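You operate a simulated robot arm through the tools that you are given. There is no shell and no other tool. Be economical: measure what you need, move in short steps, check, and stop when the job is done.

Carry out the task below with a simulated robot arm. There is one attempt and no reset: what you move stays moved.

## Task
Set the clock to the blue note's hour, wind it and start it.
Fine: stop it first; wind to FULL; never turn the setting knob while it runs; start it last.

Only the result counts: the job must be done as asked and must still hold three seconds after the hand-in. Knocking over, shifting, dropping, spilling or breaking anything else fails it.

## Robot
A 6-joint arm with a two-finger parallel gripper, fixed in place. Base frame: the origin is at the foot of the arm, x ahead of it, y to its left, z up; the work surface is at about z = 74.5. Readings come in cm, degrees, newtons and seconds.
With the tool pointing down near the work surface it reaches from about 20 to 64 cm from the base axis. Its first joint turns from -66.0 to 66.0 degrees. Payload 2.7 kg.
The TCP is the grasp point between the finger pads, 2.3 cm short of the fingertips. In the tool frame z runs along the fingers and y along their closing line. Largest opening 9.4 cm; finger width 3.8, thickness 1; the body of the gripper, 5.4 by 9.6 cm, starts 3.9 cm behind the TCP.
Orientation is that of the tool frame in the base frame, as [roll, pitch, yaw] about the fixed x, y, z axes, in that order (R = Rz(yaw) Ry(pitch) Rx(roll)). With the fingers straight down and closing along the base's y, the tool's x points along the base's -x, its y along +y and its z along -z.

## Interface
- The arm moves only by the tool step_arm. Its argument "motion" is one flat list of numbers, 7 for each row, row after row: the turn, a rotation vector about the base's x, y, z in degrees, then the shift along the base's x, y, z in mm, then the opening, from 0 (shut) to 1 (fully open). In form: [rx, ry, rz, tx, ty, tz, hand, rx, ry, rz, tx, ty, tz, hand, ...]. A call has 1 to 12 rows; each row shifts and turns the commanded pose from where the row before left it. A row lasts 0.2 s, in which the tool goes at most 5 cm and 8.6 degrees; a call with a longer step from one row to the next is refused whole, and so is a gripper value outside its range. Where a pose cannot be reached the arm comes as near as it can. A force on the tool above 40 N (or 10 N above the force at the start of the call, whichever is more), or a blocked arm, ends the call early, and 0.2 s more pass. Each finger travels about 4.5 cm/s and halts on what it meets, pressing with about 35 N; the grip force reading is that of the motor and also rises with nothing between the fingers. The clock runs only during rows and for 0.2 s after the last one: add rows that do not move to give the fingers time. It gives the time, the measured TCP pose, the force on the tool (base axes), the opening and the grip force at its end, in the units of the frame above (readings bear some noise).
- Cameras (640 x 400 px; columns grow to the right, rows downward): "scene" is fixed at [8.79, -44.03, 141.52]; the picture's right is [0.65, -0.76, 0.00], its down [-0.36, -0.30, -0.88] and it looks along [0.67, 0.57, -0.47] (base axes); focal length 338 px, centre (320, 200). "wrist" rides on the gripper at [8.7, 1.6, -7.5] in the tool frame; the picture's right is [-0.18, 0.98, 0.00], its down [-0.58, -0.11, -0.81] and it looks along [-0.79, -0.15, 0.59] (tool axes); focal length 243 px, centre (320, 200). There is no depth. A picture from a camera that has moved, and an enlarged one, comes with that camera's place and axes in the base frame and with its lens.
- capture(camera): a new picture of that camera. It takes no simulated time.
- zoom(camera, box): a new picture of the part [left, top, right, bottom] of that camera's present view, enlarged. It takes no simulated time.
- sign_off(): hands the job in; it is judged then, once.

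Work in short steps. Places have to be worked out from the pictures, the camera data and where the tool is seen: move nearer, look again, correct. Check each grasp and each placing, and mend what went wrong. You have 120 turns and 76 pictures in all, those below and enlarged ones among them. Open the gripper and draw the arm clear of the work before you hand the job in, unless the task says otherwise; then end with one line.

The tools are called after "Emit:" by a JSON object that holds its "fn" and its "kwargs". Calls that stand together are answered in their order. step_arm: Moves the arm, as the interface text tells. Its arguments: {"type":"object","properties":{"motion":{"type":"array"}},"required":["motion"]} The other tools are called the same way: capture (camera) takes a picture; zoom (camera, box) takes an enlarged picture of a part of a camera's view; sign_off () hands the job in.

At the start:

```text
time_s: 0.0
position: [40.21, -3.35, 125.97]
tool_rot: [179.9, 0.2, 180.0]
wrist_force: [0.6, 0.4, -0.3]
opening: 9.4
gripper_force: 0.0
```

scene: 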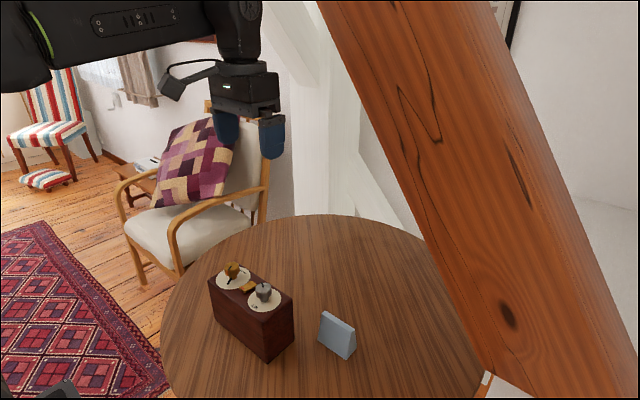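
wrist: 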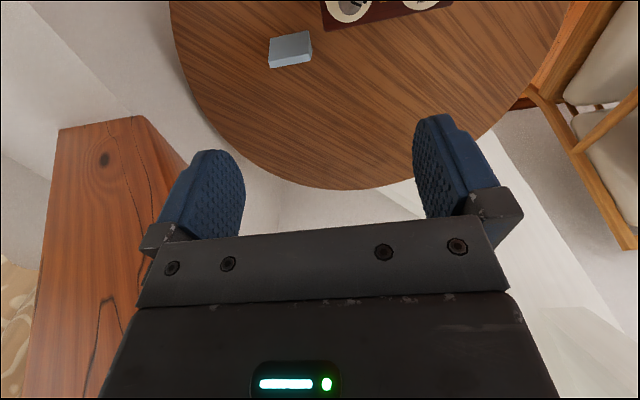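

I see a box with two dials on top and a blue folded note. I zoom in on both first.

Emit:
{"fn": "zoom", "kwargs": {"camera": "scene", "box": [200, 250, 300, 320]}}

Emit:
{"fn": "zoom", "kwargs": {"camera": "scene", "box": [200, 250, 370, 370]}}

Emit:
{"fn": "zoom", "kwargs": {"camera": "wrist", "box": [250, 0, 460, 80]}}

```text
5.71 times, centred on (250, 285) of scene
camera zoom: at [8.79, -44.03, 141.52], right [0.65, -0.76, 0.0], down [-0.36, -0.3, -0.88], along [0.67, 0.57, -0.47], focal length 1934 px, centre (720, -286)
```

zoom: 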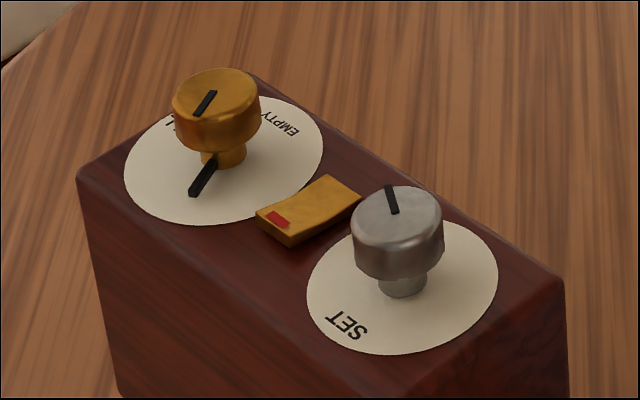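

```text
3.33 times, centred on (285, 310) of scene
camera zoom: at [8.79, -44.03, 141.52], right [0.65, -0.76, 0.0], down [-0.36, -0.3, -0.88], along [0.67, 0.57, -0.47], focal length 1128 px, centre (437, -167)
```

zoom: 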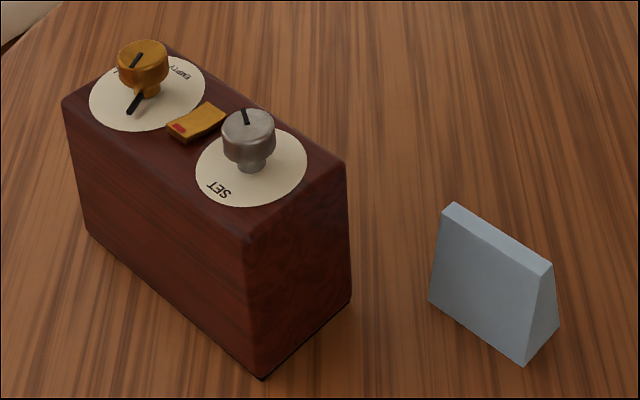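

```text
3.05 times, centred on (355, 40) of wrist
camera zoom: at [31.49, -1.68, 133.43], right [0.18, 0.98, 0.0], down [0.58, -0.11, 0.81], along [0.79, -0.15, -0.59], focal length 739 px, centre (213, 688)
```

zoom: 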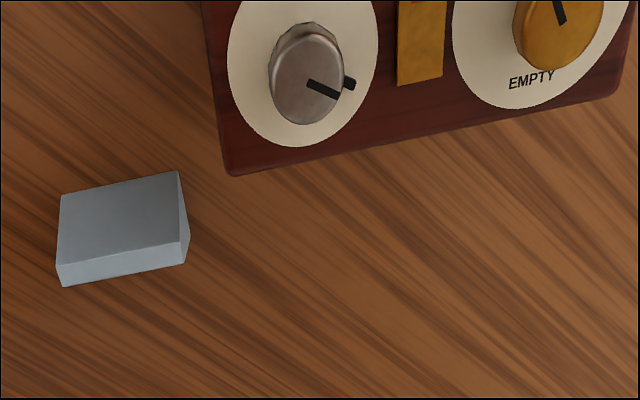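

The label reads from the +x side, so the note's text probably faces away from both cameras. I'll yaw the tool 180° to look back from +x, rotating in place first.

Emit:
{"fn": "step_arm", "kwargs": {"motion": [0, 0, 8.5, 0, 0, -10, 1, 0, 0, 8.5, 0, 0, -10, 1, 0, 0, 8.5, 0, 0, -10, 1, 0, 0, 8.5, 0, 0, -10, 1, 0, 0, 8.5, 0, 0, -10, 1, 0, 0, 8.5, 0, 0, -10, 1, 0, 0, 8.5, 0, 0, -10, 1, 0, 0, 8.5, 0, 0, -10, 1, 0, 0, 8.5, 0, 0, -10, 1, 0, 0, 8.5, 0, 0, -10, 1, 0, 0, 8.5, 0, 0, -10, 1, 0, 0, 0, 0, 0, 0, 1]}}

```text
time_s: 2.6
position: [40.16, -3.35, 114.94]
tool_rot: [179.8, 0.1, -86.4]
wrist_force: [0.8, 0.6, -0.6]
opening: 9.4
gripper_force: 0.0
```

Rotation works; I continue to yaw ≈0 while shifting forward over the note.

Emit:
{"fn": "step_arm", "kwargs": {"motion": [0, 0, 8.5, 10, -5, -10, 1, 0, 0, 8.5, 10, -5, -10, 1, 0, 0, 8.5, 10, -5, -10, 1, 0, 0, 8.5, 10, -5, -10, 1, 0, 0, 8.5, 10, -5, -10, 1, 0, 0, 8.5, 10, -5, -10, 1, 0, 0, 8.5, 10, -5, -10, 1, 0, 0, 8.5, 10, -5, -10, 1, 0, 0, 8.5, 10, -5, -10, 1, 0, 0, 8.5, 10, -5, -10, 1, 0, 0, 0, 10, 0, -10, 1, 0, 0, 0, 0, 0, 0, 1]}}

Emit:
{"fn": "capture", "kwargs": {"camera": "wrist"}}

```text
time_s: 5.2
position: [50.62, -0.69, 103.44]
tool_rot: [179.4, 0.0, -2.3]
wrist_force: [-0.8, 0.4, -0.1]
opening: 9.42
gripper_force: 0.0
out of reach, approached as far as the arm can: row 9, 10, 11
```

```text
70 pictures are left
camera wrist: at [59.19, -2.4, 110.97], right [-0.22, -0.97, 0.01], down [-0.58, 0.14, 0.81], along [-0.79, 0.17, -0.59], focal length 243 px, centre (320, 200)
```

wrist: 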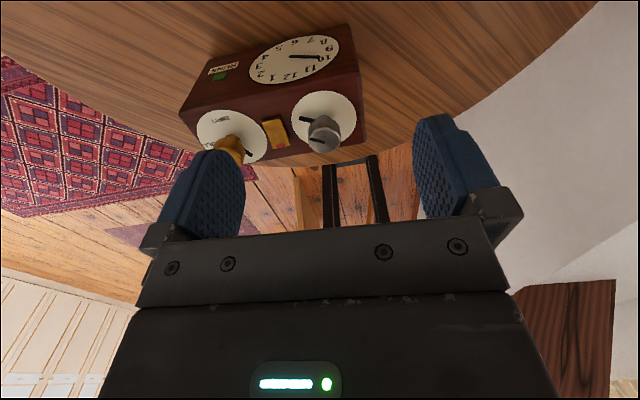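

The clock face is on the +x side; zooming in to it and the controls.

Emit:
{"fn": "zoom", "kwargs": {"camera": "wrist", "box": [180, 20, 370, 170]}}

Emit:
{"fn": "capture", "kwargs": {"camera": "scene"}}

```text
2.67 times, centred on (275, 95) of wrist
camera zoom: at [59.19, -2.4, 110.97], right [-0.22, -0.97, 0.01], down [-0.58, 0.14, 0.81], along [-0.79, 0.17, -0.59], focal length 647 px, centre (440, 480)
```

zoom: 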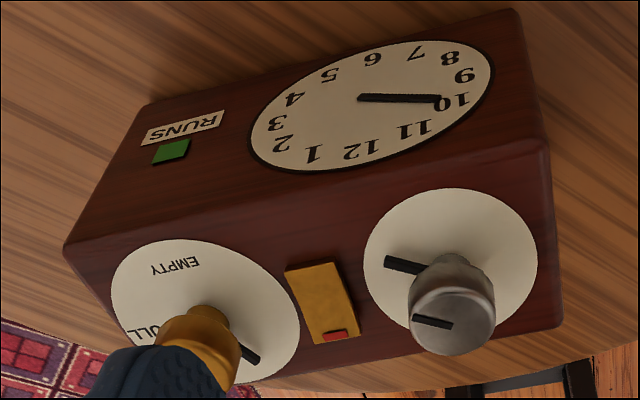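

```text
68 pictures are left
```

scene: 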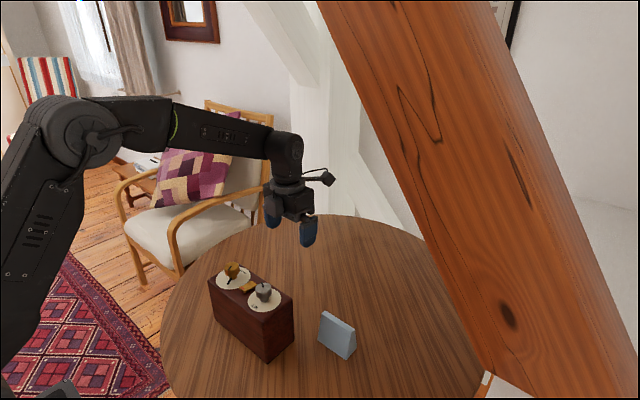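

The clock runs now (green RUNS flag) and reads near 10. The wrist joint appears to be at its limit, so I back the yaw off while moving toward the note's far side.

Emit:
{"fn": "step_arm", "kwargs": {"motion": [0, 0, -6, 0, 0, 0, 1, 0, 0, -6, 0, -20, 0, 1, 0, 0, -2, 0, -20, 0, 1, 0, 0, -2, 5, -20, -10, 1, 0, 0, 0, 10, -20, -10, 1, 0, 0, 0, 0, 0, 0, 1]}}

Emit:
{"fn": "capture", "kwargs": {"camera": "wrist"}}

```text
time_s: 6.6
position: [52.08, -8.76, 101.39]
tool_rot: [179.8, 0.2, -17.5]
wrist_force: [0.6, -0.6, 0.1]
opening: 9.39
gripper_force: 0.1
```

```text
67 pictures are left
camera wrist: at [59.9, -12.8, 108.93], right [-0.47, -0.88, 0.0], down [-0.52, 0.28, 0.81], along [-0.71, 0.38, -0.59], focal length 243 px, centre (320, 200)
```

wrist: 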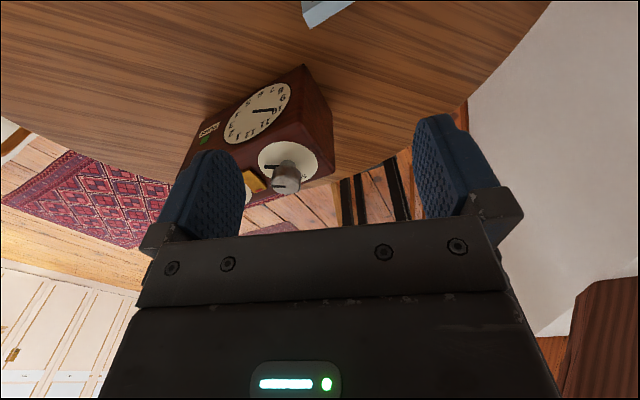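

The note is just off the top of view; I move further out, to −y and lower.

Emit:
{"fn": "step_arm", "kwargs": {"motion": [0, 0, 0, 10, -10, -20, 1, 0, 0, 0, 10, -10, -20, 1, 0, 0, 0, 10, -10, -20, 1, 0, 0, 0, 10, -5, -20, 1, 0, 0, 0, 0, 0, -10, 1, 0, 0, 0, 0, 0, 0, 1]}}

Emit:
{"fn": "capture", "kwargs": {"camera": "wrist"}}

```text
time_s: 8.0
position: [56.08, -12.23, 92.49]
tool_rot: [180.0, 0.1, -17.5]
wrist_force: [-1.0, -0.2, 0.3]
opening: 9.41
gripper_force: 0.1
```

```text
66 pictures are left
camera wrist: at [63.85, -16.23, 99.91], right [-0.47, -0.88, 0.0], down [-0.52, 0.28, 0.81], along [-0.71, 0.38, -0.59], focal length 243 px, centre (320, 200)
```

wrist: 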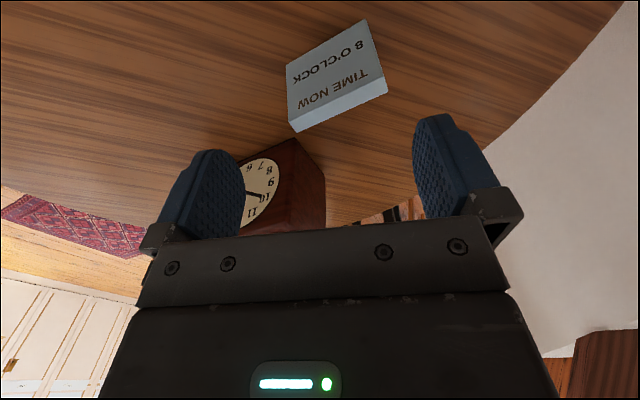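

Emit:
{"fn": "zoom", "kwargs": {"camera": "wrist", "box": [270, 10, 400, 140]}}

Emit:
{"fn": "zoom", "kwargs": {"camera": "wrist", "box": [230, 130, 340, 240]}}

```text
3.08 times, centred on (335, 75) of wrist
camera zoom: at [63.85, -16.23, 99.91], right [-0.47, -0.88, 0.0], down [-0.52, 0.28, 0.81], along [-0.71, 0.38, -0.59], focal length 746 px, centre (274, 585)
```

zoom: 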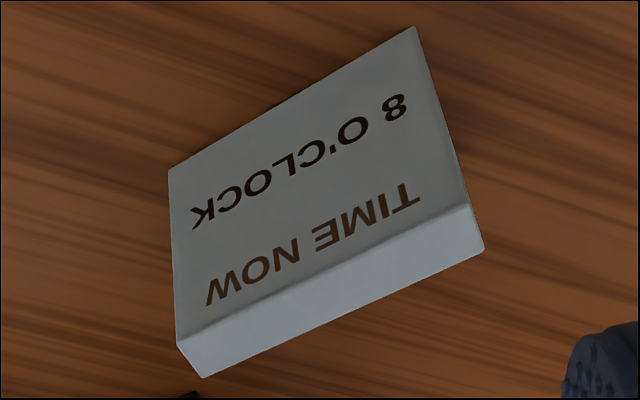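

```text
3.64 times, centred on (285, 185) of wrist
camera zoom: at [63.85, -16.23, 99.91], right [-0.47, -0.88, 0.0], down [-0.52, 0.28, 0.81], along [-0.71, 0.38, -0.59], focal length 882 px, centre (447, 254)
```

zoom: 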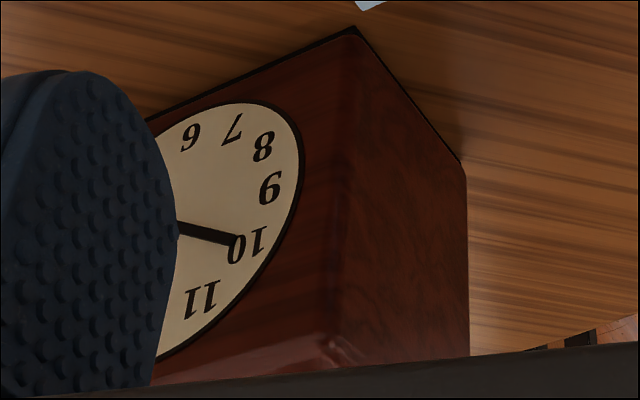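

The note says 8 o'clock. Now I rise and go over the clock to inspect its controls from above.

Emit:
{"fn": "step_arm", "kwargs": {"motion": [0, 0, 2, -10, 20, 30, 1, 0, 0, 2, -10, 30, 25, 1, 0, 0, 2, -10, 30, 25, 1, 0, 0, 2, -10, 30, 0, 1, 0, 0, 2, 0, 30, 0, 1, 0, 0, 2, 0, 30, 0, 1, 0, 0, 0, 0, 20, 0, 1, 0, 0, 0, 0, 0, 0, 1]}}

Emit:
{"fn": "capture", "kwargs": {"camera": "wrist"}}

```text
time_s: 9.8
position: [52.13, 6.76, 100.47]
tool_rot: [179.9, 0.1, -5.4]
wrist_force: [0.2, -0.1, 0.2]
opening: 9.4
gripper_force: 0.1
```

```text
63 pictures are left
camera wrist: at [60.48, 4.44, 107.92], right [-0.28, -0.96, 0.0], down [-0.57, 0.16, 0.81], along [-0.78, 0.22, -0.59], focal length 243 px, centre (320, 200)
```

wrist: 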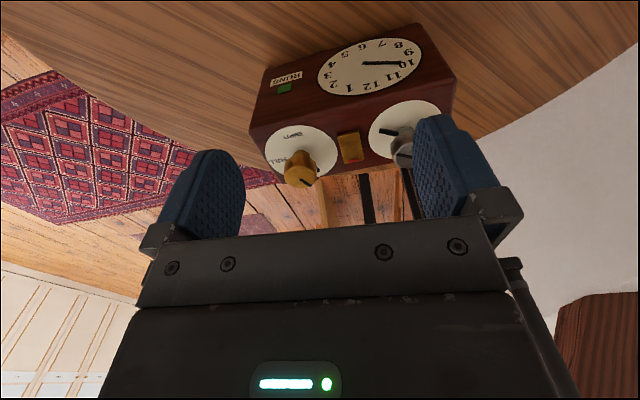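

Triangulating: gold knob top ≈ (42.3, 11.2, 91.2), silver ≈ (42.7, 0.8, 91), rocker between. I zoom on the rocker and the dials for detail.

Emit:
{"fn": "zoom", "kwargs": {"camera": "wrist", "box": [250, 90, 450, 200]}}

Emit:
{"fn": "zoom", "kwargs": {"camera": "scene", "box": [235, 275, 265, 295]}}

```text
3.20 times, centred on (350, 145) of wrist
camera zoom: at [60.48, 4.44, 107.92], right [-0.28, -0.96, 0.0], down [-0.57, 0.16, 0.81], along [-0.78, 0.22, -0.59], focal length 776 px, centre (224, 376)
```

zoom: 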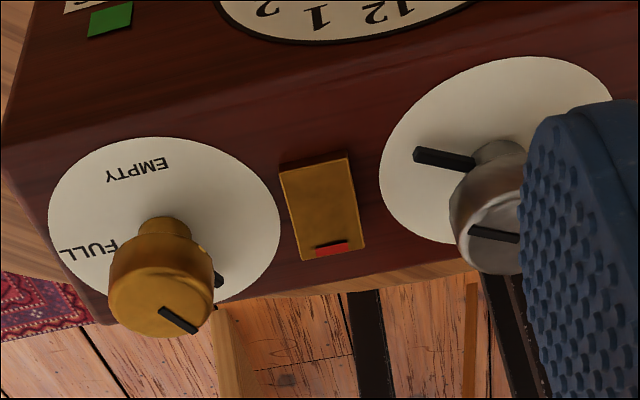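

```text
16.00 times, centred on (250, 285) of scene
camera zoom: at [8.79, -44.03, 141.52], right [0.65, -0.76, 0.0], down [-0.36, -0.3, -0.88], along [0.67, 0.57, -0.47], focal length 5414 px, centre (1440, -1160)
```

zoom: 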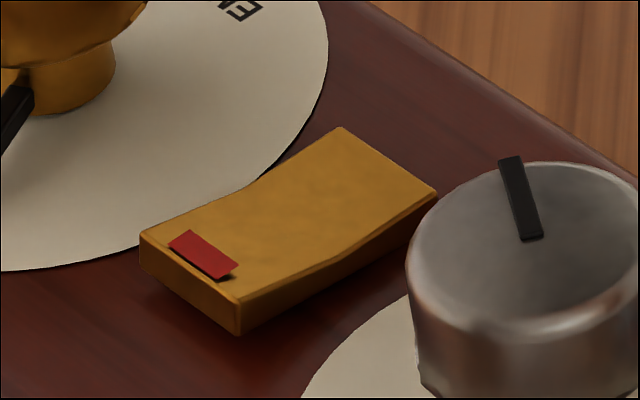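

The rocker's red (−x) end is up, so pressing it at ≈(40.7, 5.7, 89) should stop the clock. I turn to yaw −90 with closed fingers above that end.

Emit:
{"fn": "step_arm", "kwargs": {"motion": [0, 0, -8.5, -12, -1, 0, 0, 0, 0, -8.5, -12, -1, 0, 0, 0, 0, -8.5, -12, -1, 0, 0, 0, 0, -8.5, -12, -1, 0, 0, 0, 0, -8.5, -12, -1, 0, 0, 0, 0, -8.5, -12, -1, 0, 0, 0, 0, -8.5, -12, -1, 0, 0, 0, 0, -8.5, -12, -1, -10, 0, 0, 0, -8.5, -9, -1, -10, 0, 0, 0, -8.1, -9, -1, -15, 0, 0, 0, 0, 0, 0, 0, 0]}}

Emit:
{"fn": "capture", "kwargs": {"camera": "wrist"}}

Emit:
{"fn": "capture", "kwargs": {"camera": "scene"}}

```text
time_s: 12.2
position: [40.64, 5.82, 96.94]
tool_rot: [180.0, 0.0, -90.2]
wrist_force: [0.3, -0.2, -0.5]
opening: 0.0
gripper_force: 34.7
```

```text
60 pictures are left
camera wrist: at [39.03, -2.75, 104.47], right [-0.98, 0.19, 0.0], down [0.11, 0.58, 0.81], along [0.15, 0.79, -0.59], focal length 243 px, centre (320, 200)
```

wrist: 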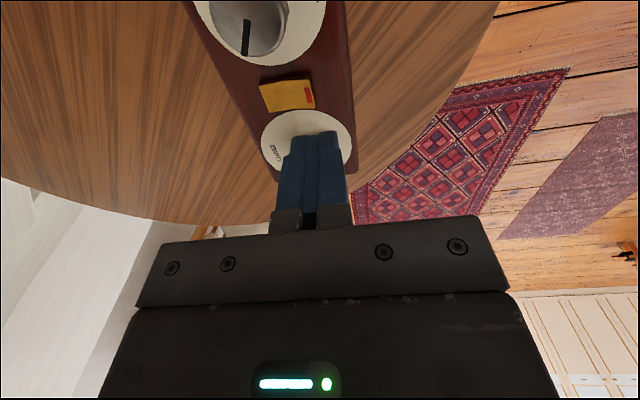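

```text
59 pictures are left
```

scene: 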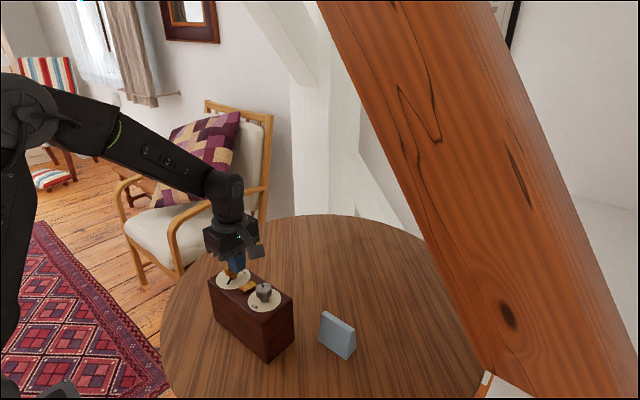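

Rocker confirmed: red end near x≈41.2, y≈5.7. I descend to just above it, then press gently in 2 mm steps.

Emit:
{"fn": "step_arm", "kwargs": {"motion": [0, 0, 0, 3, -1, -20, 0, 0, 0, 0, 0, 0, -20, 0, 0, 0, 0, 0, 0, -10, 0, 0, 0, 0, 0, 0, -3, 0, 0, 0, 0, 0, 0, -2, 0, 0, 0, 0, 0, 0, -2, 0, 0, 0, 0, 0, 0, 0, 0]}}

Emit:
{"fn": "zoom", "kwargs": {"camera": "wrist", "box": [200, 0, 400, 200]}}

```text
time_s: 13.8
position: [40.97, 5.8, 91.36]
tool_rot: [179.9, 0.0, -90.1]
wrist_force: [-0.1, 0.5, -0.7]
opening: 0.0
gripper_force: 34.9
```

```text
2.00 times, centred on (300, 100) of wrist
camera zoom: at [39.35, -2.84, 98.8], right [-0.98, 0.19, 0.0], down [0.11, 0.58, 0.81], along [0.15, 0.79, -0.59], focal length 485 px, centre (360, 400)
```

zoom: 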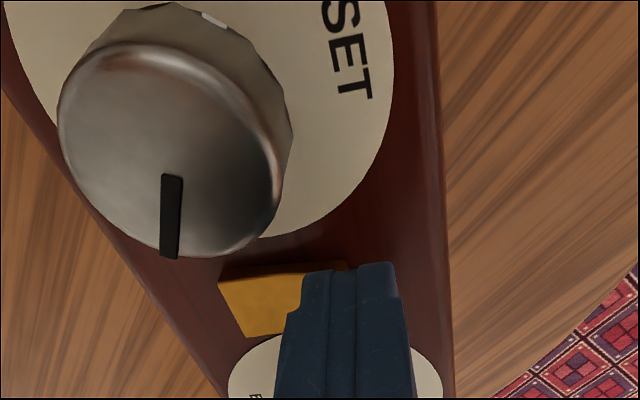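

No contact yet; fingers are above the red end. Continue down in small steps.

Emit:
{"fn": "step_arm", "kwargs": {"motion": [0, 0, 0, 0, 0, -1.5, 0, 0, 0, 0, 0, 0, -1.5, 0, 0, 0, 0, 0, 0, -1.5, 0, 0, 0, 0, 0, 0, -1.5, 0, 0, 0, 0, 0, 0, 0, 0]}}

Emit:
{"fn": "zoom", "kwargs": {"camera": "scene", "box": [210, 250, 290, 310]}}

```text
time_s: 15.0
position: [41.01, 5.78, 90.88]
tool_rot: [-179.9, 0.1, -90.0]
wrist_force: [-10.9, -2.0, 31.3]
opening: 0.0
gripper_force: 34.9
```

```text
6.67 times, centred on (250, 280) of scene
camera zoom: at [8.72, -44.05, 141.52], right [0.65, -0.76, 0.0], down [-0.36, -0.3, -0.88], along [0.67, 0.57, -0.47], focal length 2256 px, centre (787, -333)
```

zoom: 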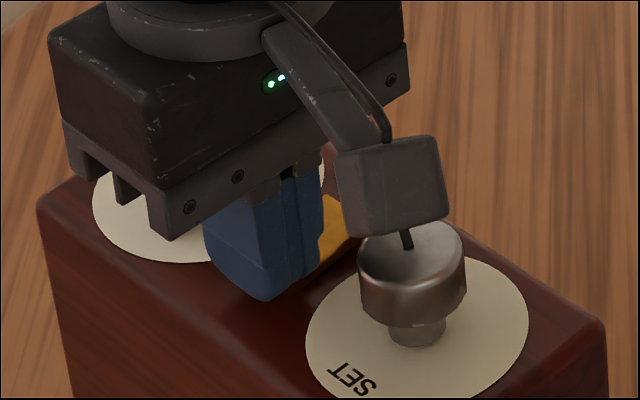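

Contact at tip z≈88.6 with 31 N. I lift and check whether the rocker flipped.

Emit:
{"fn": "step_arm", "kwargs": {"motion": [0, 0, 0, 0, 0, 10, 0, 0, 0, 0, 0, 0, 30, 0, 0, 0, 0, -10, 0, 30, 0, 0, 0, 0, 0, 0, 0, 0]}}

Emit:
{"fn": "zoom", "kwargs": {"camera": "wrist", "box": [200, 20, 400, 160]}}

Emit:
{"fn": "zoom", "kwargs": {"camera": "scene", "box": [210, 250, 290, 310]}}

```text
time_s: 16.0
position: [39.91, 5.65, 97.81]
tool_rot: [179.9, 0.1, -90.1]
wrist_force: [0.8, -0.3, -0.3]
opening: 0.0
gripper_force: 34.8
```

```text
2.86 times, centred on (300, 90) of wrist
camera zoom: at [38.35, -2.87, 105.15], right [-0.98, 0.19, 0.0], down [0.11, 0.58, 0.81], along [0.15, 0.79, -0.59], focal length 693 px, centre (377, 514)
```

zoom: 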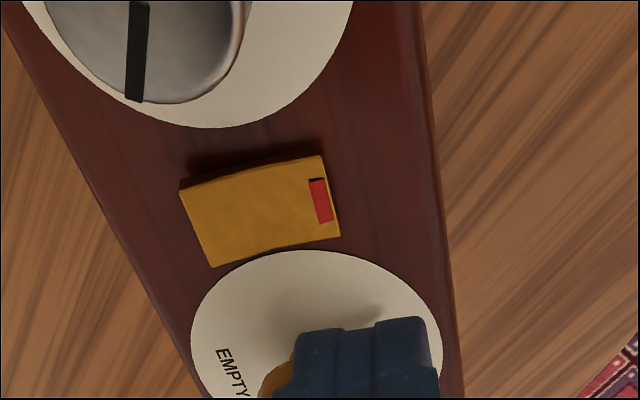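

```text
6.67 times, centred on (250, 280) of scene
camera zoom: at [8.79, -44.03, 141.52], right [0.65, -0.76, 0.0], down [-0.36, -0.3, -0.88], along [0.67, 0.57, -0.47], focal length 2256 px, centre (787, -333)
```

zoom: 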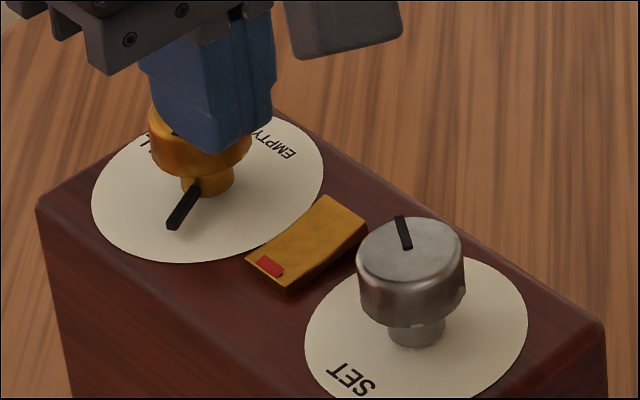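

The rocker flipped to the red (stop) side. I go to the front viewpoint to confirm the flag and read hand/dials.

Emit:
{"fn": "step_arm", "kwargs": {"motion": [0, 0, 8.5, 12, 0, 10, 0, 0, 0, 8.5, 12, 0, 10, 0, 0, 0, 8.5, 12, 0, 5, 0, 0, 0, 8.5, 12, 0, 5, 0, 0, 0, 8.5, 12, 0, 0, 0, 0, 0, 8.5, 12, 0, 0, 0, 0, 0, 8.5, 12, 0, 0, 0, 0, 0, 8.5, 12, 0, 0, 0, 0, 0, 8.5, 12, 0, 0, 0, 0, 0, 8.5, 12, 0, 0, 0, 0, 0, 0, 10, 0, 0, 0]}}

Emit:
{"fn": "zoom", "kwargs": {"camera": "wrist", "box": [200, 0, 480, 200]}}

```text
time_s: 18.4
position: [53.0, 5.73, 100.65]
tool_rot: [179.9, 0.1, -5.1]
wrist_force: [-0.7, 0.3, -1.2]
opening: 0.0
gripper_force: 35.4
```

```text
2.00 times, centred on (340, 100) of wrist
camera zoom: at [61.43, 3.48, 108.07], right [-0.27, -0.96, 0.0], down [-0.57, 0.16, 0.81], along [-0.78, 0.22, -0.59], focal length 485 px, centre (280, 400)
```

zoom: 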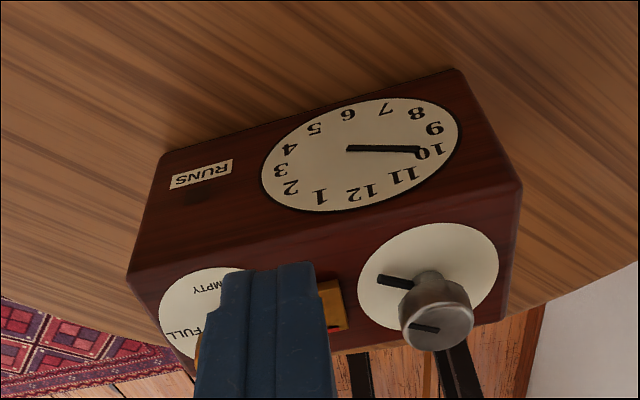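

The green flag is gone: stopped. Zoom to read the hand and wind pointer accurately.

Emit:
{"fn": "zoom", "kwargs": {"camera": "wrist", "box": [320, 40, 440, 115]}}

Emit:
{"fn": "zoom", "kwargs": {"camera": "scene", "box": [210, 250, 290, 310]}}

```text
5.33 times, centred on (380, 78) of wrist
camera zoom: at [61.43, 3.48, 108.07], right [-0.27, -0.96, 0.0], down [-0.57, 0.16, 0.81], along [-0.78, 0.22, -0.59], focal length 1294 px, centre (0, 853)
```

zoom: 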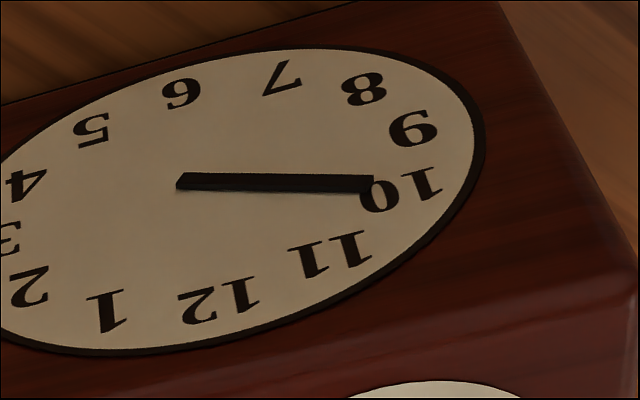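

```text
6.67 times, centred on (250, 280) of scene
camera zoom: at [8.79, -44.03, 141.52], right [0.65, -0.76, 0.0], down [-0.36, -0.3, -0.88], along [0.67, 0.57, -0.47], focal length 2256 px, centre (787, -333)
```

zoom: 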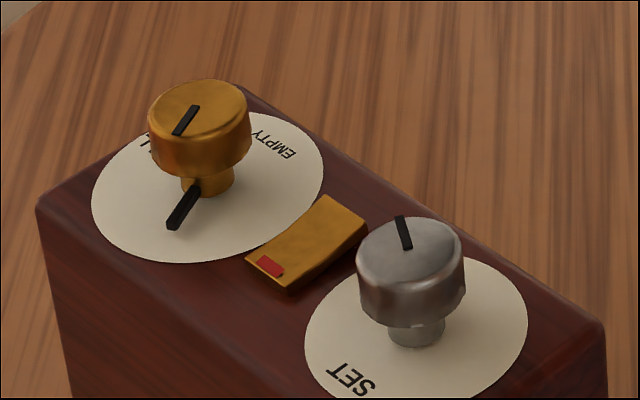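

Hand reads 10; needs to go to 8. Silver knob centre ≈ (42.9, 0.85). I move above it at yaw −90 with fingers open.

Emit:
{"fn": "step_arm", "kwargs": {"motion": [0, 0, -8.5, -10, -5, 0, 0, 0, 0, -8.5, -10, -5, 0, 0, 0, 0, -8.5, -10, -5, 0, 0.7, 0, 0, -8.5, -10, -5, 0, 0.7, 0, 0, -8.5, -10, -5, 0, 0.7, 0, 0, -8.5, -10, -5, 0, 0.7, 0, 0, -8.5, -10, -5, 0, 0.7, 0, 0, -8.5, -10, -5, 0, 0.7, 0, 0, -8.5, -10, -5, -10, 0.7, 0, 0, -8.5, -10, -4, -10, 0.7, 0, 0, 0, -1, 0, -10, 0.7, 0, 0, 0, 0, 0, 0, 0.7]}}

Emit:
{"fn": "capture", "kwargs": {"camera": "wrist"}}

Emit:
{"fn": "zoom", "kwargs": {"camera": "scene", "box": [200, 200, 320, 320]}}

```text
time_s: 21.0
position: [42.95, 0.89, 97.59]
tool_rot: [179.9, 0.1, -90.1]
wrist_force: [-0.3, 0.4, 0.1]
opening: 6.58
gripper_force: 0.1
```

```text
51 pictures are left
camera wrist: at [41.21, -7.77, 105.13], right [-0.98, 0.19, 0.0], down [0.11, 0.58, 0.81], along [0.15, 0.79, -0.59], focal length 243 px, centre (320, 200)
```

wrist: 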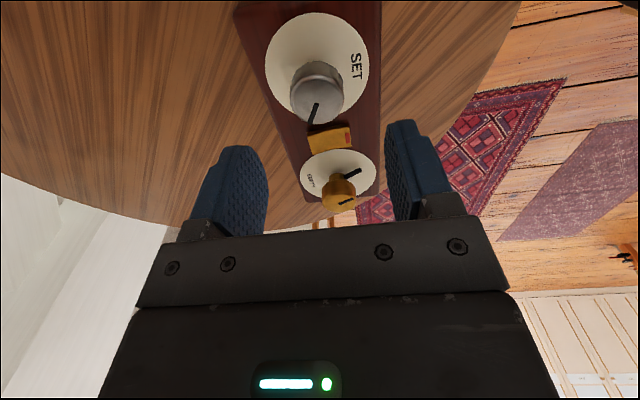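

```text
3.33 times, centred on (260, 260) of scene
camera zoom: at [8.79, -44.03, 141.52], right [0.65, -0.76, 0.0], down [-0.36, -0.3, -0.88], along [0.67, 0.57, -0.47], focal length 1128 px, centre (520, 0)
```

zoom: 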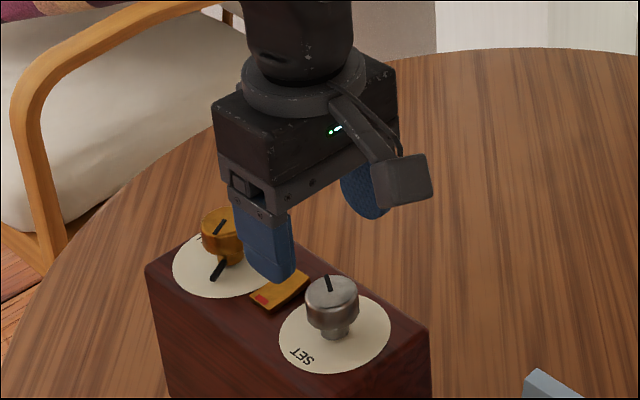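

Knob lines up; zoom for a precise centre before descending.

Emit:
{"fn": "zoom", "kwargs": {"camera": "wrist", "box": [250, 10, 390, 130]}}

```text
3.33 times, centred on (320, 70) of wrist
camera zoom: at [41.21, -7.77, 105.13], right [-0.98, 0.19, 0.0], down [0.11, 0.58, 0.81], along [0.15, 0.79, -0.59], focal length 809 px, centre (320, 633)
```

zoom: 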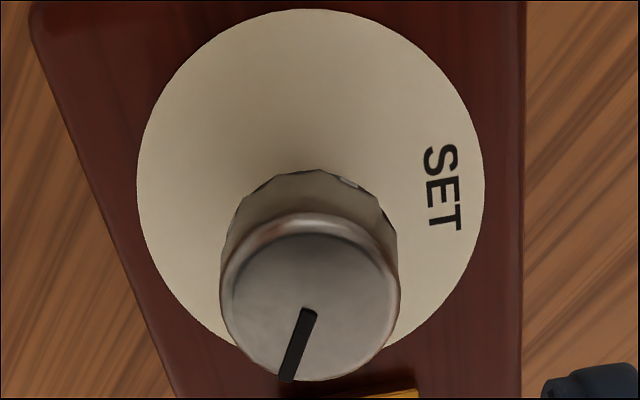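

Knob centre ≈ (42.95, 0.55), diameter ≈3.3. I descend so the pads straddle the head (TCP z≈90.8), then close.

Emit:
{"fn": "step_arm", "kwargs": {"motion": [0, 0, 0, 0, -3, -20, 0.7, 0, 0, 0, 0, 0, -20, 0.7, 0, 0, 0, 0, 0, -20, 0.7, 0, 0, 0, 0, 0, -7, 0.7, 0, 0, 0, 0, 0, 0, 0.7]}}

Emit:
{"fn": "zoom", "kwargs": {"camera": "scene", "box": [210, 240, 310, 320]}}

```text
time_s: 22.2
position: [42.75, 0.5, 91.08]
tool_rot: [179.9, 0.0, -90.1]
wrist_force: [0.1, 0.5, 1.2]
opening: 6.61
gripper_force: 0.0
```

```text
5.00 times, centred on (260, 280) of scene
camera zoom: at [8.79, -44.03, 141.52], right [0.65, -0.76, 0.0], down [-0.36, -0.3, -0.88], along [0.67, 0.57, -0.47], focal length 1692 px, centre (620, -200)
```

zoom: 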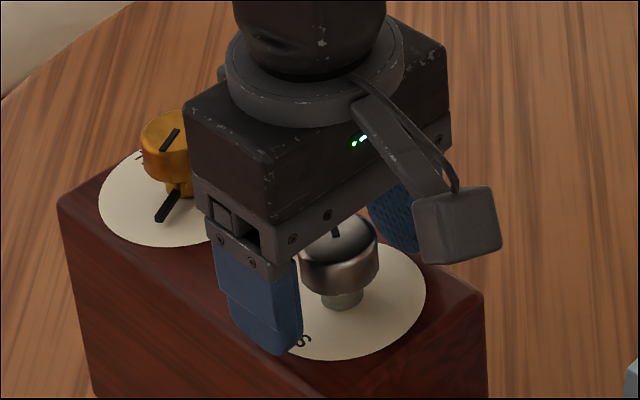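

Fingers straddle the knob. Close slowly and check.

Emit:
{"fn": "step_arm", "kwargs": {"motion": [0, 0, 0, 1, 0, 0, 0.45, 0, 0, 0, 0, 0, 0, 0.3, 0, 0, 0, 0, 0, 0, 0.3, 0, 0, 0, 0, 0, 0, 0.3, 0, 0, 0, 0, 0, 0, 0.3]}}

```text
time_s: 23.4
position: [42.88, 0.62, 90.93]
tool_rot: [-179.9, 0.0, -90.1]
wrist_force: [1.8, 0.8, 1.0]
opening: 3.35
gripper_force: 34.7
```

Gripped at 3.35 cm. I turn the knob +30° (CCW from above) as a test, then release and lift.

Emit:
{"fn": "step_arm", "kwargs": {"motion": [0, 0, 6, 0, 0, 0, 0.3, 0, 0, 6, 0, 0, 0, 0.3, 0, 0, 6, 0, 0, 0, 0.3, 0, 0, 6, 0, 0, 0, 0.3, 0, 0, 6, 0, 0, 0, 0.3, 0, 0, 0, 0, 0, 0, 0.3]}}

```text
time_s: 24.8
position: [42.98, 0.59, 90.88]
tool_rot: [179.9, 0.1, -60.0]
wrist_force: [3.4, -4.5, -0.1]
opening: 3.34
gripper_force: 35.4
```

Turned cleanly. Release, lift, and go to the front viewpoint.

Emit:
{"fn": "step_arm", "kwargs": {"motion": [0, 0, 0, 0, 0, 0, 0.5, 0, 0, 0, 0, 0, 0, 0.65, 0, 0, 0, 0, 0, 20, 0.65, 0, 0, 0, 0, 0, 30, 0.65, 0, 0, 8, 10, 0, 20, 0.65, 0, 0, 8, 15, 5, 15, 0.65, 0, 0, 8, 15, 5, 10, 0.65, 0, 0, 8, 15, 5, 0, 0.65, 0, 0, 8, 15, 5, 0, 0.65, 0, 0, 8, 15, 5, 0, 0.65, 0, 0, 4, 10, 0, 0, 0.65, 0, 0, 0, 0, 0, 0, 0.65]}}

Emit:
{"fn": "zoom", "kwargs": {"camera": "wrist", "box": [220, 0, 460, 150]}}

```text
time_s: 27.4
position: [52.51, 2.92, 100.39]
tool_rot: [179.9, 0.1, -8.0]
wrist_force: [1.0, -0.6, 0.1]
opening: 6.13
gripper_force: 0.1
```

```text
2.67 times, centred on (340, 75) of wrist
camera zoom: at [60.81, 0.29, 107.96], right [-0.32, -0.95, 0.0], down [-0.56, 0.19, 0.81], along [-0.77, 0.26, -0.59], focal length 647 px, centre (267, 533)
```

zoom: 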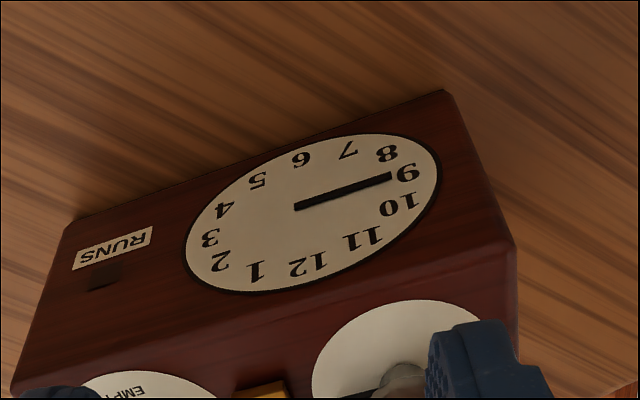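

1:1 and exactly at 9. One more +30° is needed. Retrace to the knob at yaw −60.

Emit:
{"fn": "step_arm", "kwargs": {"motion": [0, 0, -8, -15, -3, 0, 0.7, 0, 0, -8, -15, -5, 0, 0.7, 0, 0, -8, -15, -5, 0, 0.7, 0, 0, -8, -15, -5, 0, 0.7, 0, 0, -8, -15, -5, 0, 0.7, 0, 0, -8, -12, 0, -20, 0.7, 0, 0, -4, -9, 0, -20, 0.7, 0, 0, 0, 0, 0, 0, 0.7]}}

```text
time_s: 29.2
position: [43.01, 0.8, 96.45]
tool_rot: [179.9, 0.1, -60.1]
wrist_force: [-0.2, 0.1, -0.4]
opening: 6.57
gripper_force: 0.0
```

Above the knob; descend with a 2 mm y correction and close.

Emit:
{"fn": "step_arm", "kwargs": {"motion": [0, 0, 0, -0.5, -2, -20, 0.7, 0, 0, 0, 0, 0, -20, 0.7, 0, 0, 0, 0, 0, -15, 0.7, 0, 0, 0, 0, 0, 0, 0.7, 0, 0, 0, 0, 0, 0, 0.45, 0, 0, 0, 0, 0, 0, 0.3, 0, 0, 0, 0, 0, 0, 0.3, 0, 0, 0, 0, 0, 0, 0.3, 0, 0, 0, 0, 0, 0, 0.3]}}

```text
time_s: 31.2
position: [43.04, 0.59, 91.04]
tool_rot: [180.0, 0.2, -60.1]
wrist_force: [7.5, 5.5, -0.7]
opening: 3.35
gripper_force: 35.5
```

Gripped; turn another +30°, then release, lift, and view.

Emit:
{"fn": "step_arm", "kwargs": {"motion": [0, 0, 6, 0, 0, 0, 0.3, 0, 0, 6, 0, 0, 0, 0.3, 0, 0, 6, 0, 0, 0, 0.3, 0, 0, 6, 0, 0, 0, 0.3, 0, 0, 6, 0, 0, 0, 0.3, 0, 0, 0, 0, 0, 0, 0.3]}}

Emit:
{"fn": "step_arm", "kwargs": {"motion": [0, 0, 0, 0, 0, 0, 0.5, 0, 0, 0, 0, 0, 0, 0.65, 0, 0, 0, 0, 0, 20, 0.65, 0, 0, 0, 0, 0, 30, 0.65, 0, 0, 5, 10, 0, 20, 0.65, 0, 0, 5, 15, 5, 15, 0.65, 0, 0, 5, 15, 10, 10, 0.65, 0, 0, 5, 15, 10, 0, 0.65, 0, 0, 5, 15, 10, 0, 0.65, 0, 0, 0, 15, 10, 0, 0.65, 0, 0, 0, 10, 0, 0, 0.65, 0, 0, 0, 0, 0, 0, 0.65]}}

Emit:
{"fn": "capture", "kwargs": {"camera": "wrist"}}

```text
time_s: 32.6
position: [42.87, 0.55, 91.01]
tool_rot: [-179.9, 0.0, -30.0]
wrist_force: [10.2, 2.3, 0.6]
opening: 3.34
gripper_force: 35.2
```

```text
time_s: 35.2
position: [52.41, 4.91, 100.54]
tool_rot: [179.8, 0.1, -5.1]
wrist_force: [0.0, -0.6, 0.4]
opening: 6.11
gripper_force: 0.1
```

```text
46 pictures are left
camera wrist: at [60.82, 2.74, 108.01], right [-0.27, -0.96, 0.0], down [-0.57, 0.16, 0.81], along [-0.78, 0.22, -0.59], focal length 243 px, centre (320, 200)
```

wrist: 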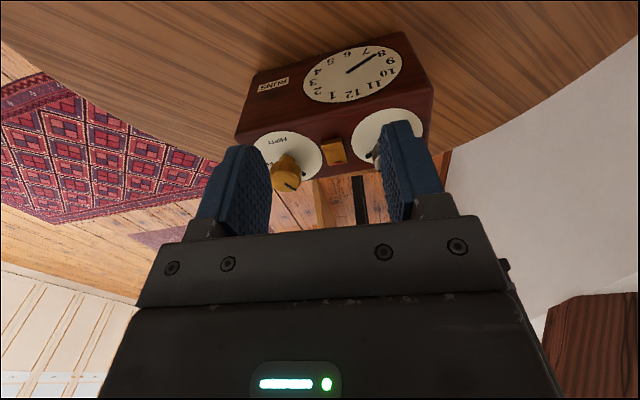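

Emit:
{"fn": "zoom", "kwargs": {"camera": "wrist", "box": [295, 35, 415, 110]}}

Emit:
{"fn": "zoom", "kwargs": {"camera": "wrist", "box": [240, 110, 360, 200]}}

```text
5.33 times, centred on (355, 72) of wrist
camera zoom: at [60.82, 2.74, 108.01], right [-0.27, -0.96, 0.0], down [-0.57, 0.16, 0.81], along [-0.78, 0.22, -0.59], focal length 1294 px, centre (133, 880)
```

zoom: 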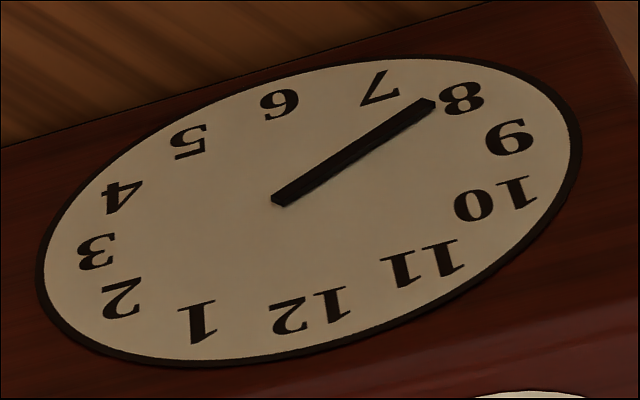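

```text
4.44 times, centred on (300, 155) of wrist
camera zoom: at [60.82, 2.74, 108.01], right [-0.27, -0.96, 0.0], down [-0.57, 0.16, 0.81], along [-0.78, 0.22, -0.59], focal length 1078 px, centre (409, 400)
```

zoom: 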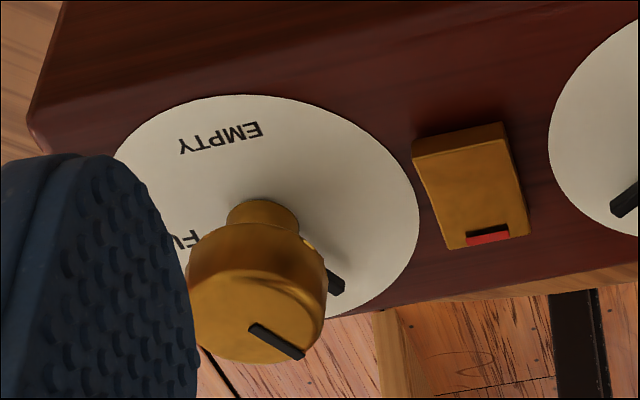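

Hand is at/near 8, perhaps a couple of degrees past. I take a more frontal look between open fingers to judge it properly.

Emit:
{"fn": "step_arm", "kwargs": {"motion": [0, 0, 0, 15, 0, 0, 1, 0, 0, 0, 15, 0, -20, 1, 0, 0, 0, 15, 0, -30, 1, 0, 0, 0, 12, 0, -30, 1, 0, 0, 0, 0, 0, -30, 1, 0, 0, 0, 0, 0, 0, 1]}}

Emit:
{"fn": "capture", "kwargs": {"camera": "wrist"}}

```text
time_s: 36.6
position: [58.07, 5.02, 89.51]
tool_rot: [179.9, 0.1, -5.2]
wrist_force: [0.4, 0.4, 0.6]
opening: 9.38
gripper_force: 0.0
```

```text
43 pictures are left
camera wrist: at [66.47, 2.71, 96.98], right [-0.27, -0.96, 0.0], down [-0.57, 0.16, 0.81], along [-0.78, 0.22, -0.59], focal length 243 px, centre (320, 200)
```

wrist: 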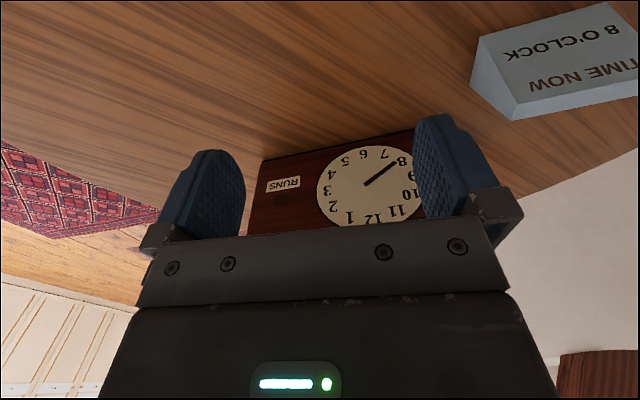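

Emit:
{"fn": "zoom", "kwargs": {"camera": "wrist", "box": [300, 140, 430, 235]}}

```text
4.21 times, centred on (365, 188) of wrist
camera zoom: at [66.47, 2.71, 96.98], right [-0.27, -0.96, 0.0], down [-0.57, 0.16, 0.81], along [-0.78, 0.22, -0.59], focal length 1022 px, centre (130, 253)
```

zoom: 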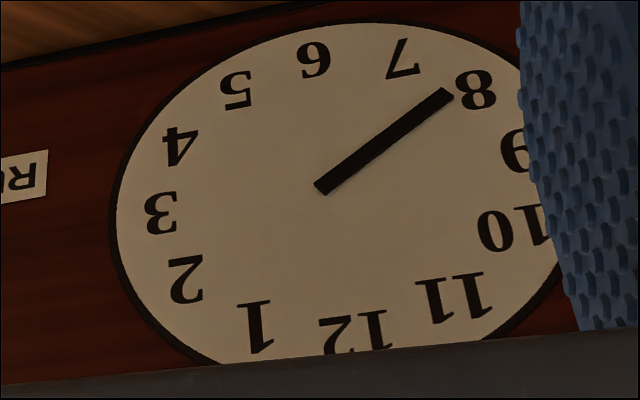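

Line 2–8 versus the hand indicates ≈3.5° past 8 toward 7. I'll go back and turn the knob −3.5°.

Emit:
{"fn": "step_arm", "kwargs": {"motion": [0, 0, 0, 0, 0, 40, 0.8, 0, 0, 0, 0, 0, 40, 0.7, 0, 0, 0, 0, 0, 30, 0.7, 0, 0, -6, -30, -8, 0, 0.7, 0, 0, -6, -30, -8, 0, 0.7, 0, 0, -6, -30, -8, 0, 0.7, 0, 0, -6, -30, -10, 0, 0.7, 0, 0, -0.8, -31, -10, 0, 0.7, 0, 0, 0, 0, 0, -35, 0.7, 0, 0, 0, 0, 0, 0, 0.7]}}

```text
time_s: 38.8
position: [42.91, 0.71, 96.9]
tool_rot: [179.9, 0.0, -29.9]
wrist_force: [-0.4, 0.3, -0.3]
opening: 6.59
gripper_force: 0.2
```

Above the knob; descend, grip, turn −3.5°.

Emit:
{"fn": "step_arm", "kwargs": {"motion": [0, 0, 0, 0, -1, -20, 0.7, 0, 0, 0, 0, 0, -20, 0.7, 0, 0, 0, 0, 0, -19, 0.7, 0, 0, 0, 0, 0, 0, 0.7, 0, 0, 0, 0, 0, 0, 0.45, 0, 0, 0, 0, 0, 0, 0.3, 0, 0, 0, 0, 0, 0, 0.3, 0, 0, 0, 0, 0, 0, 0.3, 0, 0, 0, 0, 0, 0, 0.3, 0, 0, -2, 0, 0, 0, 0.3, 0, 0, -1.5, 0, 0, 0, 0.3, 0, 0, 0, 0, 0, 0, 0.3]}}

```text
time_s: 41.4
position: [43.01, 0.6, 91.03]
tool_rot: [179.8, 0.2, -33.4]
wrist_force: [-0.1, 5.5, -0.5]
opening: 3.37
gripper_force: 35.4
```

Release, lift and go to the frontal view again, shifted so the right finger hides less.

Emit:
{"fn": "step_arm", "kwargs": {"motion": [0, 0, 0, 0, 0, 0, 0.5, 0, 0, 0, 0, 0, 0, 0.7, 0, 0, 0, 0, 0, 25, 0.7, 0, 0, 0, 0, 0, 35, 0.7, 0, 0, 6, 30, 5, 30, 0.8, 0, 0, 6, 30, 5, 0, 1, 0, 0, 6, 30, 5, 0, 1, 0, 0, 6, 30, 5, 0, 1, 0, 0, 4, 30, 5, -20, 1, 0, 0, 0, 0, 0, -40, 1, 0, 0, 0, 0, 0, -35, 1, 0, 0, 0, 0, 0, 0, 1]}}

Emit:
{"fn": "capture", "kwargs": {"camera": "wrist"}}

```text
time_s: 44.0
position: [58.0, 3.02, 90.47]
tool_rot: [179.9, 0.1, -5.5]
wrist_force: [1.4, -0.3, -0.6]
opening: 9.39
gripper_force: 0.1
```

```text
41 pictures are left
camera wrist: at [66.43, 0.77, 97.97], right [-0.28, -0.96, 0.0], down [-0.57, 0.16, 0.81], along [-0.78, 0.22, -0.59], focal length 243 px, centre (320, 200)
```

wrist: 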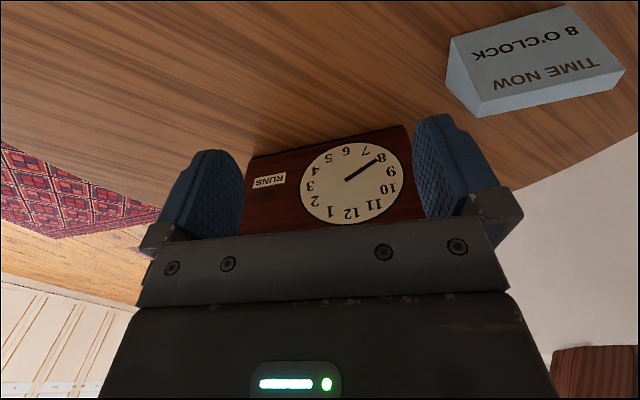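

Emit:
{"fn": "zoom", "kwargs": {"camera": "wrist", "box": [290, 135, 420, 230]}}

```text
4.21 times, centred on (355, 182) of wrist
camera zoom: at [66.43, 0.77, 97.97], right [-0.28, -0.96, 0.0], down [-0.57, 0.16, 0.81], along [-0.78, 0.22, -0.59], focal length 1022 px, centre (173, 274)
```

zoom: 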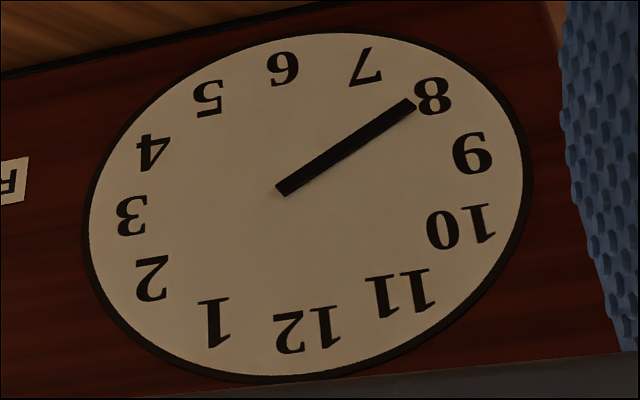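

Hand now lies exactly on the 2–8 line: set to 8. Next I inspect the winding dial from above.

Emit:
{"fn": "step_arm", "kwargs": {"motion": [0, 0, 0, 0, 0, 40, 0.8, 0, 0, 0, 0, 0, 40, 0.7, 0, 0, 0, 0, 0, 30, 0.7, 0, 0, -8, -15, 7, 0, 0.7, 0, 0, -8, -15, 7, 0, 0.7, 0, 0, -8, -20, 7, 0, 0.7, 0, 0, -8, -20, 7, 0, 0.7, 0, 0, -8, -20, 7, 0, 0.7, 0, 0, -8, -20, 7, 0, 0.7, 0, 0, -8, -20, 8, 0, 0.7, 0, 0, -8, -20, 10, 0, 0.7, 0, 0, 0, 0, 0, 0, 0.7]}}

Emit:
{"fn": "capture", "kwargs": {"camera": "wrist"}}

```text
time_s: 46.6
position: [42.9, 9.13, 101.5]
tool_rot: [179.8, 0.0, -69.4]
wrist_force: [-0.3, -0.9, 0.8]
opening: 6.59
gripper_force: 0.1
```

```text
39 pictures are left
camera wrist: at [44.42, 0.53, 108.97], right [-0.98, -0.17, 0.0], down [-0.1, 0.58, 0.81], along [-0.14, 0.8, -0.59], focal length 243 px, centre (320, 200)
```

wrist: 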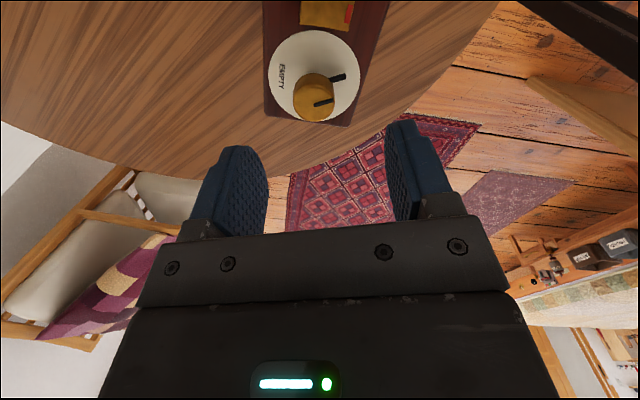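

Emit:
{"fn": "zoom", "kwargs": {"camera": "wrist", "box": [255, 0, 385, 135]}}

```text
2.96 times, centred on (320, 68) of wrist
camera zoom: at [44.42, 0.53, 108.97], right [-0.98, -0.17, 0.0], down [-0.1, 0.58, 0.81], along [-0.14, 0.8, -0.59], focal length 719 px, centre (320, 593)
```

zoom: 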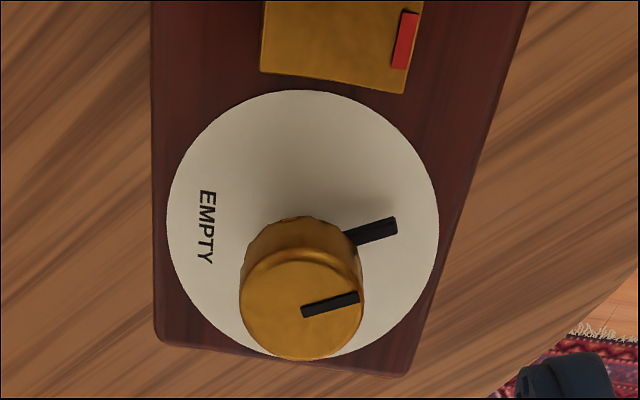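

Pointer at ≈206°, FULL at ≈103°, EMPTY at ≈4°: winding is clockwise by ≈103°. I move above the gold knob (≈(42.9, 11.2)) and refine its centre.

Emit:
{"fn": "step_arm", "kwargs": {"motion": [0, 0, 0, 0, 10, -15, 0.7, 0, 0, 0, 0, 11, -30, 0.7, 0, 0, 0, 0, 0, 0, 0.7]}}

Emit:
{"fn": "zoom", "kwargs": {"camera": "wrist", "box": [240, 0, 400, 130]}}

Emit:
{"fn": "zoom", "kwargs": {"camera": "scene", "box": [200, 230, 300, 310]}}

```text
time_s: 47.4
position: [42.88, 11.17, 97.08]
tool_rot: [180.0, 0.0, -69.4]
wrist_force: [-0.3, 0.6, 0.3]
opening: 6.57
gripper_force: 0.0
```

```text
3.08 times, centred on (320, 65) of wrist
camera zoom: at [44.44, 2.59, 104.5], right [-0.98, -0.17, 0.0], down [-0.1, 0.58, 0.81], along [-0.14, 0.8, -0.59], focal length 746 px, centre (320, 615)
```

zoom: 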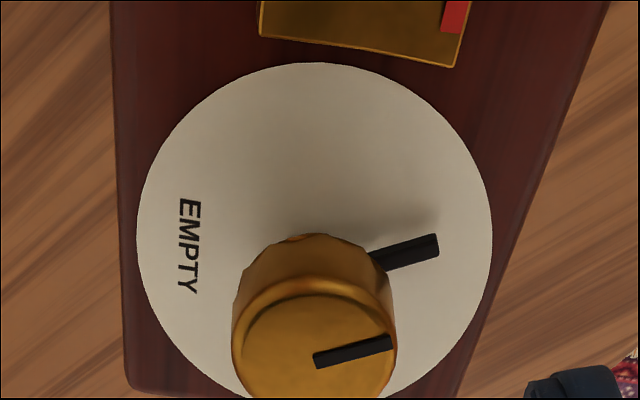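

```text
5.00 times, centred on (250, 270) of scene
camera zoom: at [8.79, -44.03, 141.52], right [0.65, -0.76, 0.0], down [-0.36, -0.3, -0.88], along [0.67, 0.57, -0.47], focal length 1692 px, centre (670, -150)
```

zoom: 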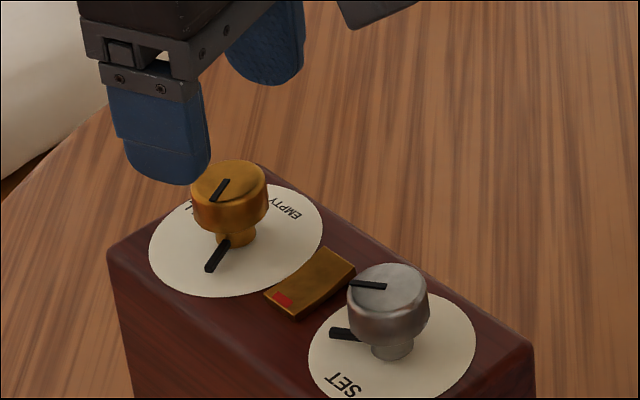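

Gold centre ≈ (42.9, 11.5). I'll grip with yaw −30 so the closing line (mostly y) centres it, with a smaller opening to clear the rocker.

Emit:
{"fn": "step_arm", "kwargs": {"motion": [0, 0, 8, 0, 3, 0, 0.56, 0, 0, 8, 0, 0, 0, 0.56, 0, 0, 8, 0, 0, 0, 0.56, 0, 0, 8, 0, 0, 0, 0.56, 0, 0, 7.4, 0, 0, 0, 0.56, 0, 0, 0, 0, 0, -20, 0.56, 0, 0, 0, 0, 0, -15, 0.56, 0, 0, 0, 0, 0, 0, 0.56]}}

Emit:
{"fn": "zoom", "kwargs": {"camera": "scene", "box": [190, 220, 290, 300]}}

```text
time_s: 49.2
position: [43.1, 11.47, 93.52]
tool_rot: [179.9, 0.0, -29.8]
wrist_force: [-0.3, 0.5, 0.5]
opening: 5.28
gripper_force: 0.1
```

```text
5.00 times, centred on (240, 260) of scene
camera zoom: at [8.79, -44.03, 141.52], right [0.65, -0.76, 0.0], down [-0.36, -0.3, -0.88], along [0.67, 0.57, -0.47], focal length 1692 px, centre (720, -100)
```

zoom: 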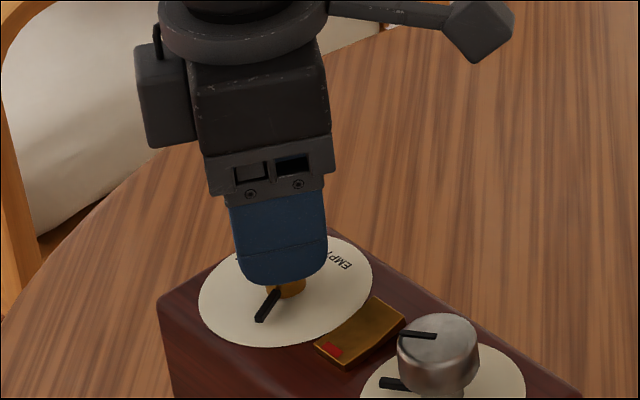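

Alignment looks good; descend and close.

Emit:
{"fn": "step_arm", "kwargs": {"motion": [0, 0, 0, -1, 0, -15, 0.56, 0, 0, 0, 0, 0, -9, 0.56, 0, 0, 0, 0, 0, 0, 0.56, 0, 0, 0, 0, 0, 0, 0.45, 0, 0, 0, 0, 0, 0, 0.3, 0, 0, 0, 0, 0, 0, 0.3, 0, 0, 0, 0, 0, 0, 0.3, 0, 0, 0, 0, 0, 0, 0.3]}}

```text
time_s: 51.0
position: [42.89, 11.55, 91.2]
tool_rot: [179.9, 0.2, -29.9]
wrist_force: [-2.5, 10.0, -1.3]
opening: 3.34
gripper_force: 35.4
```

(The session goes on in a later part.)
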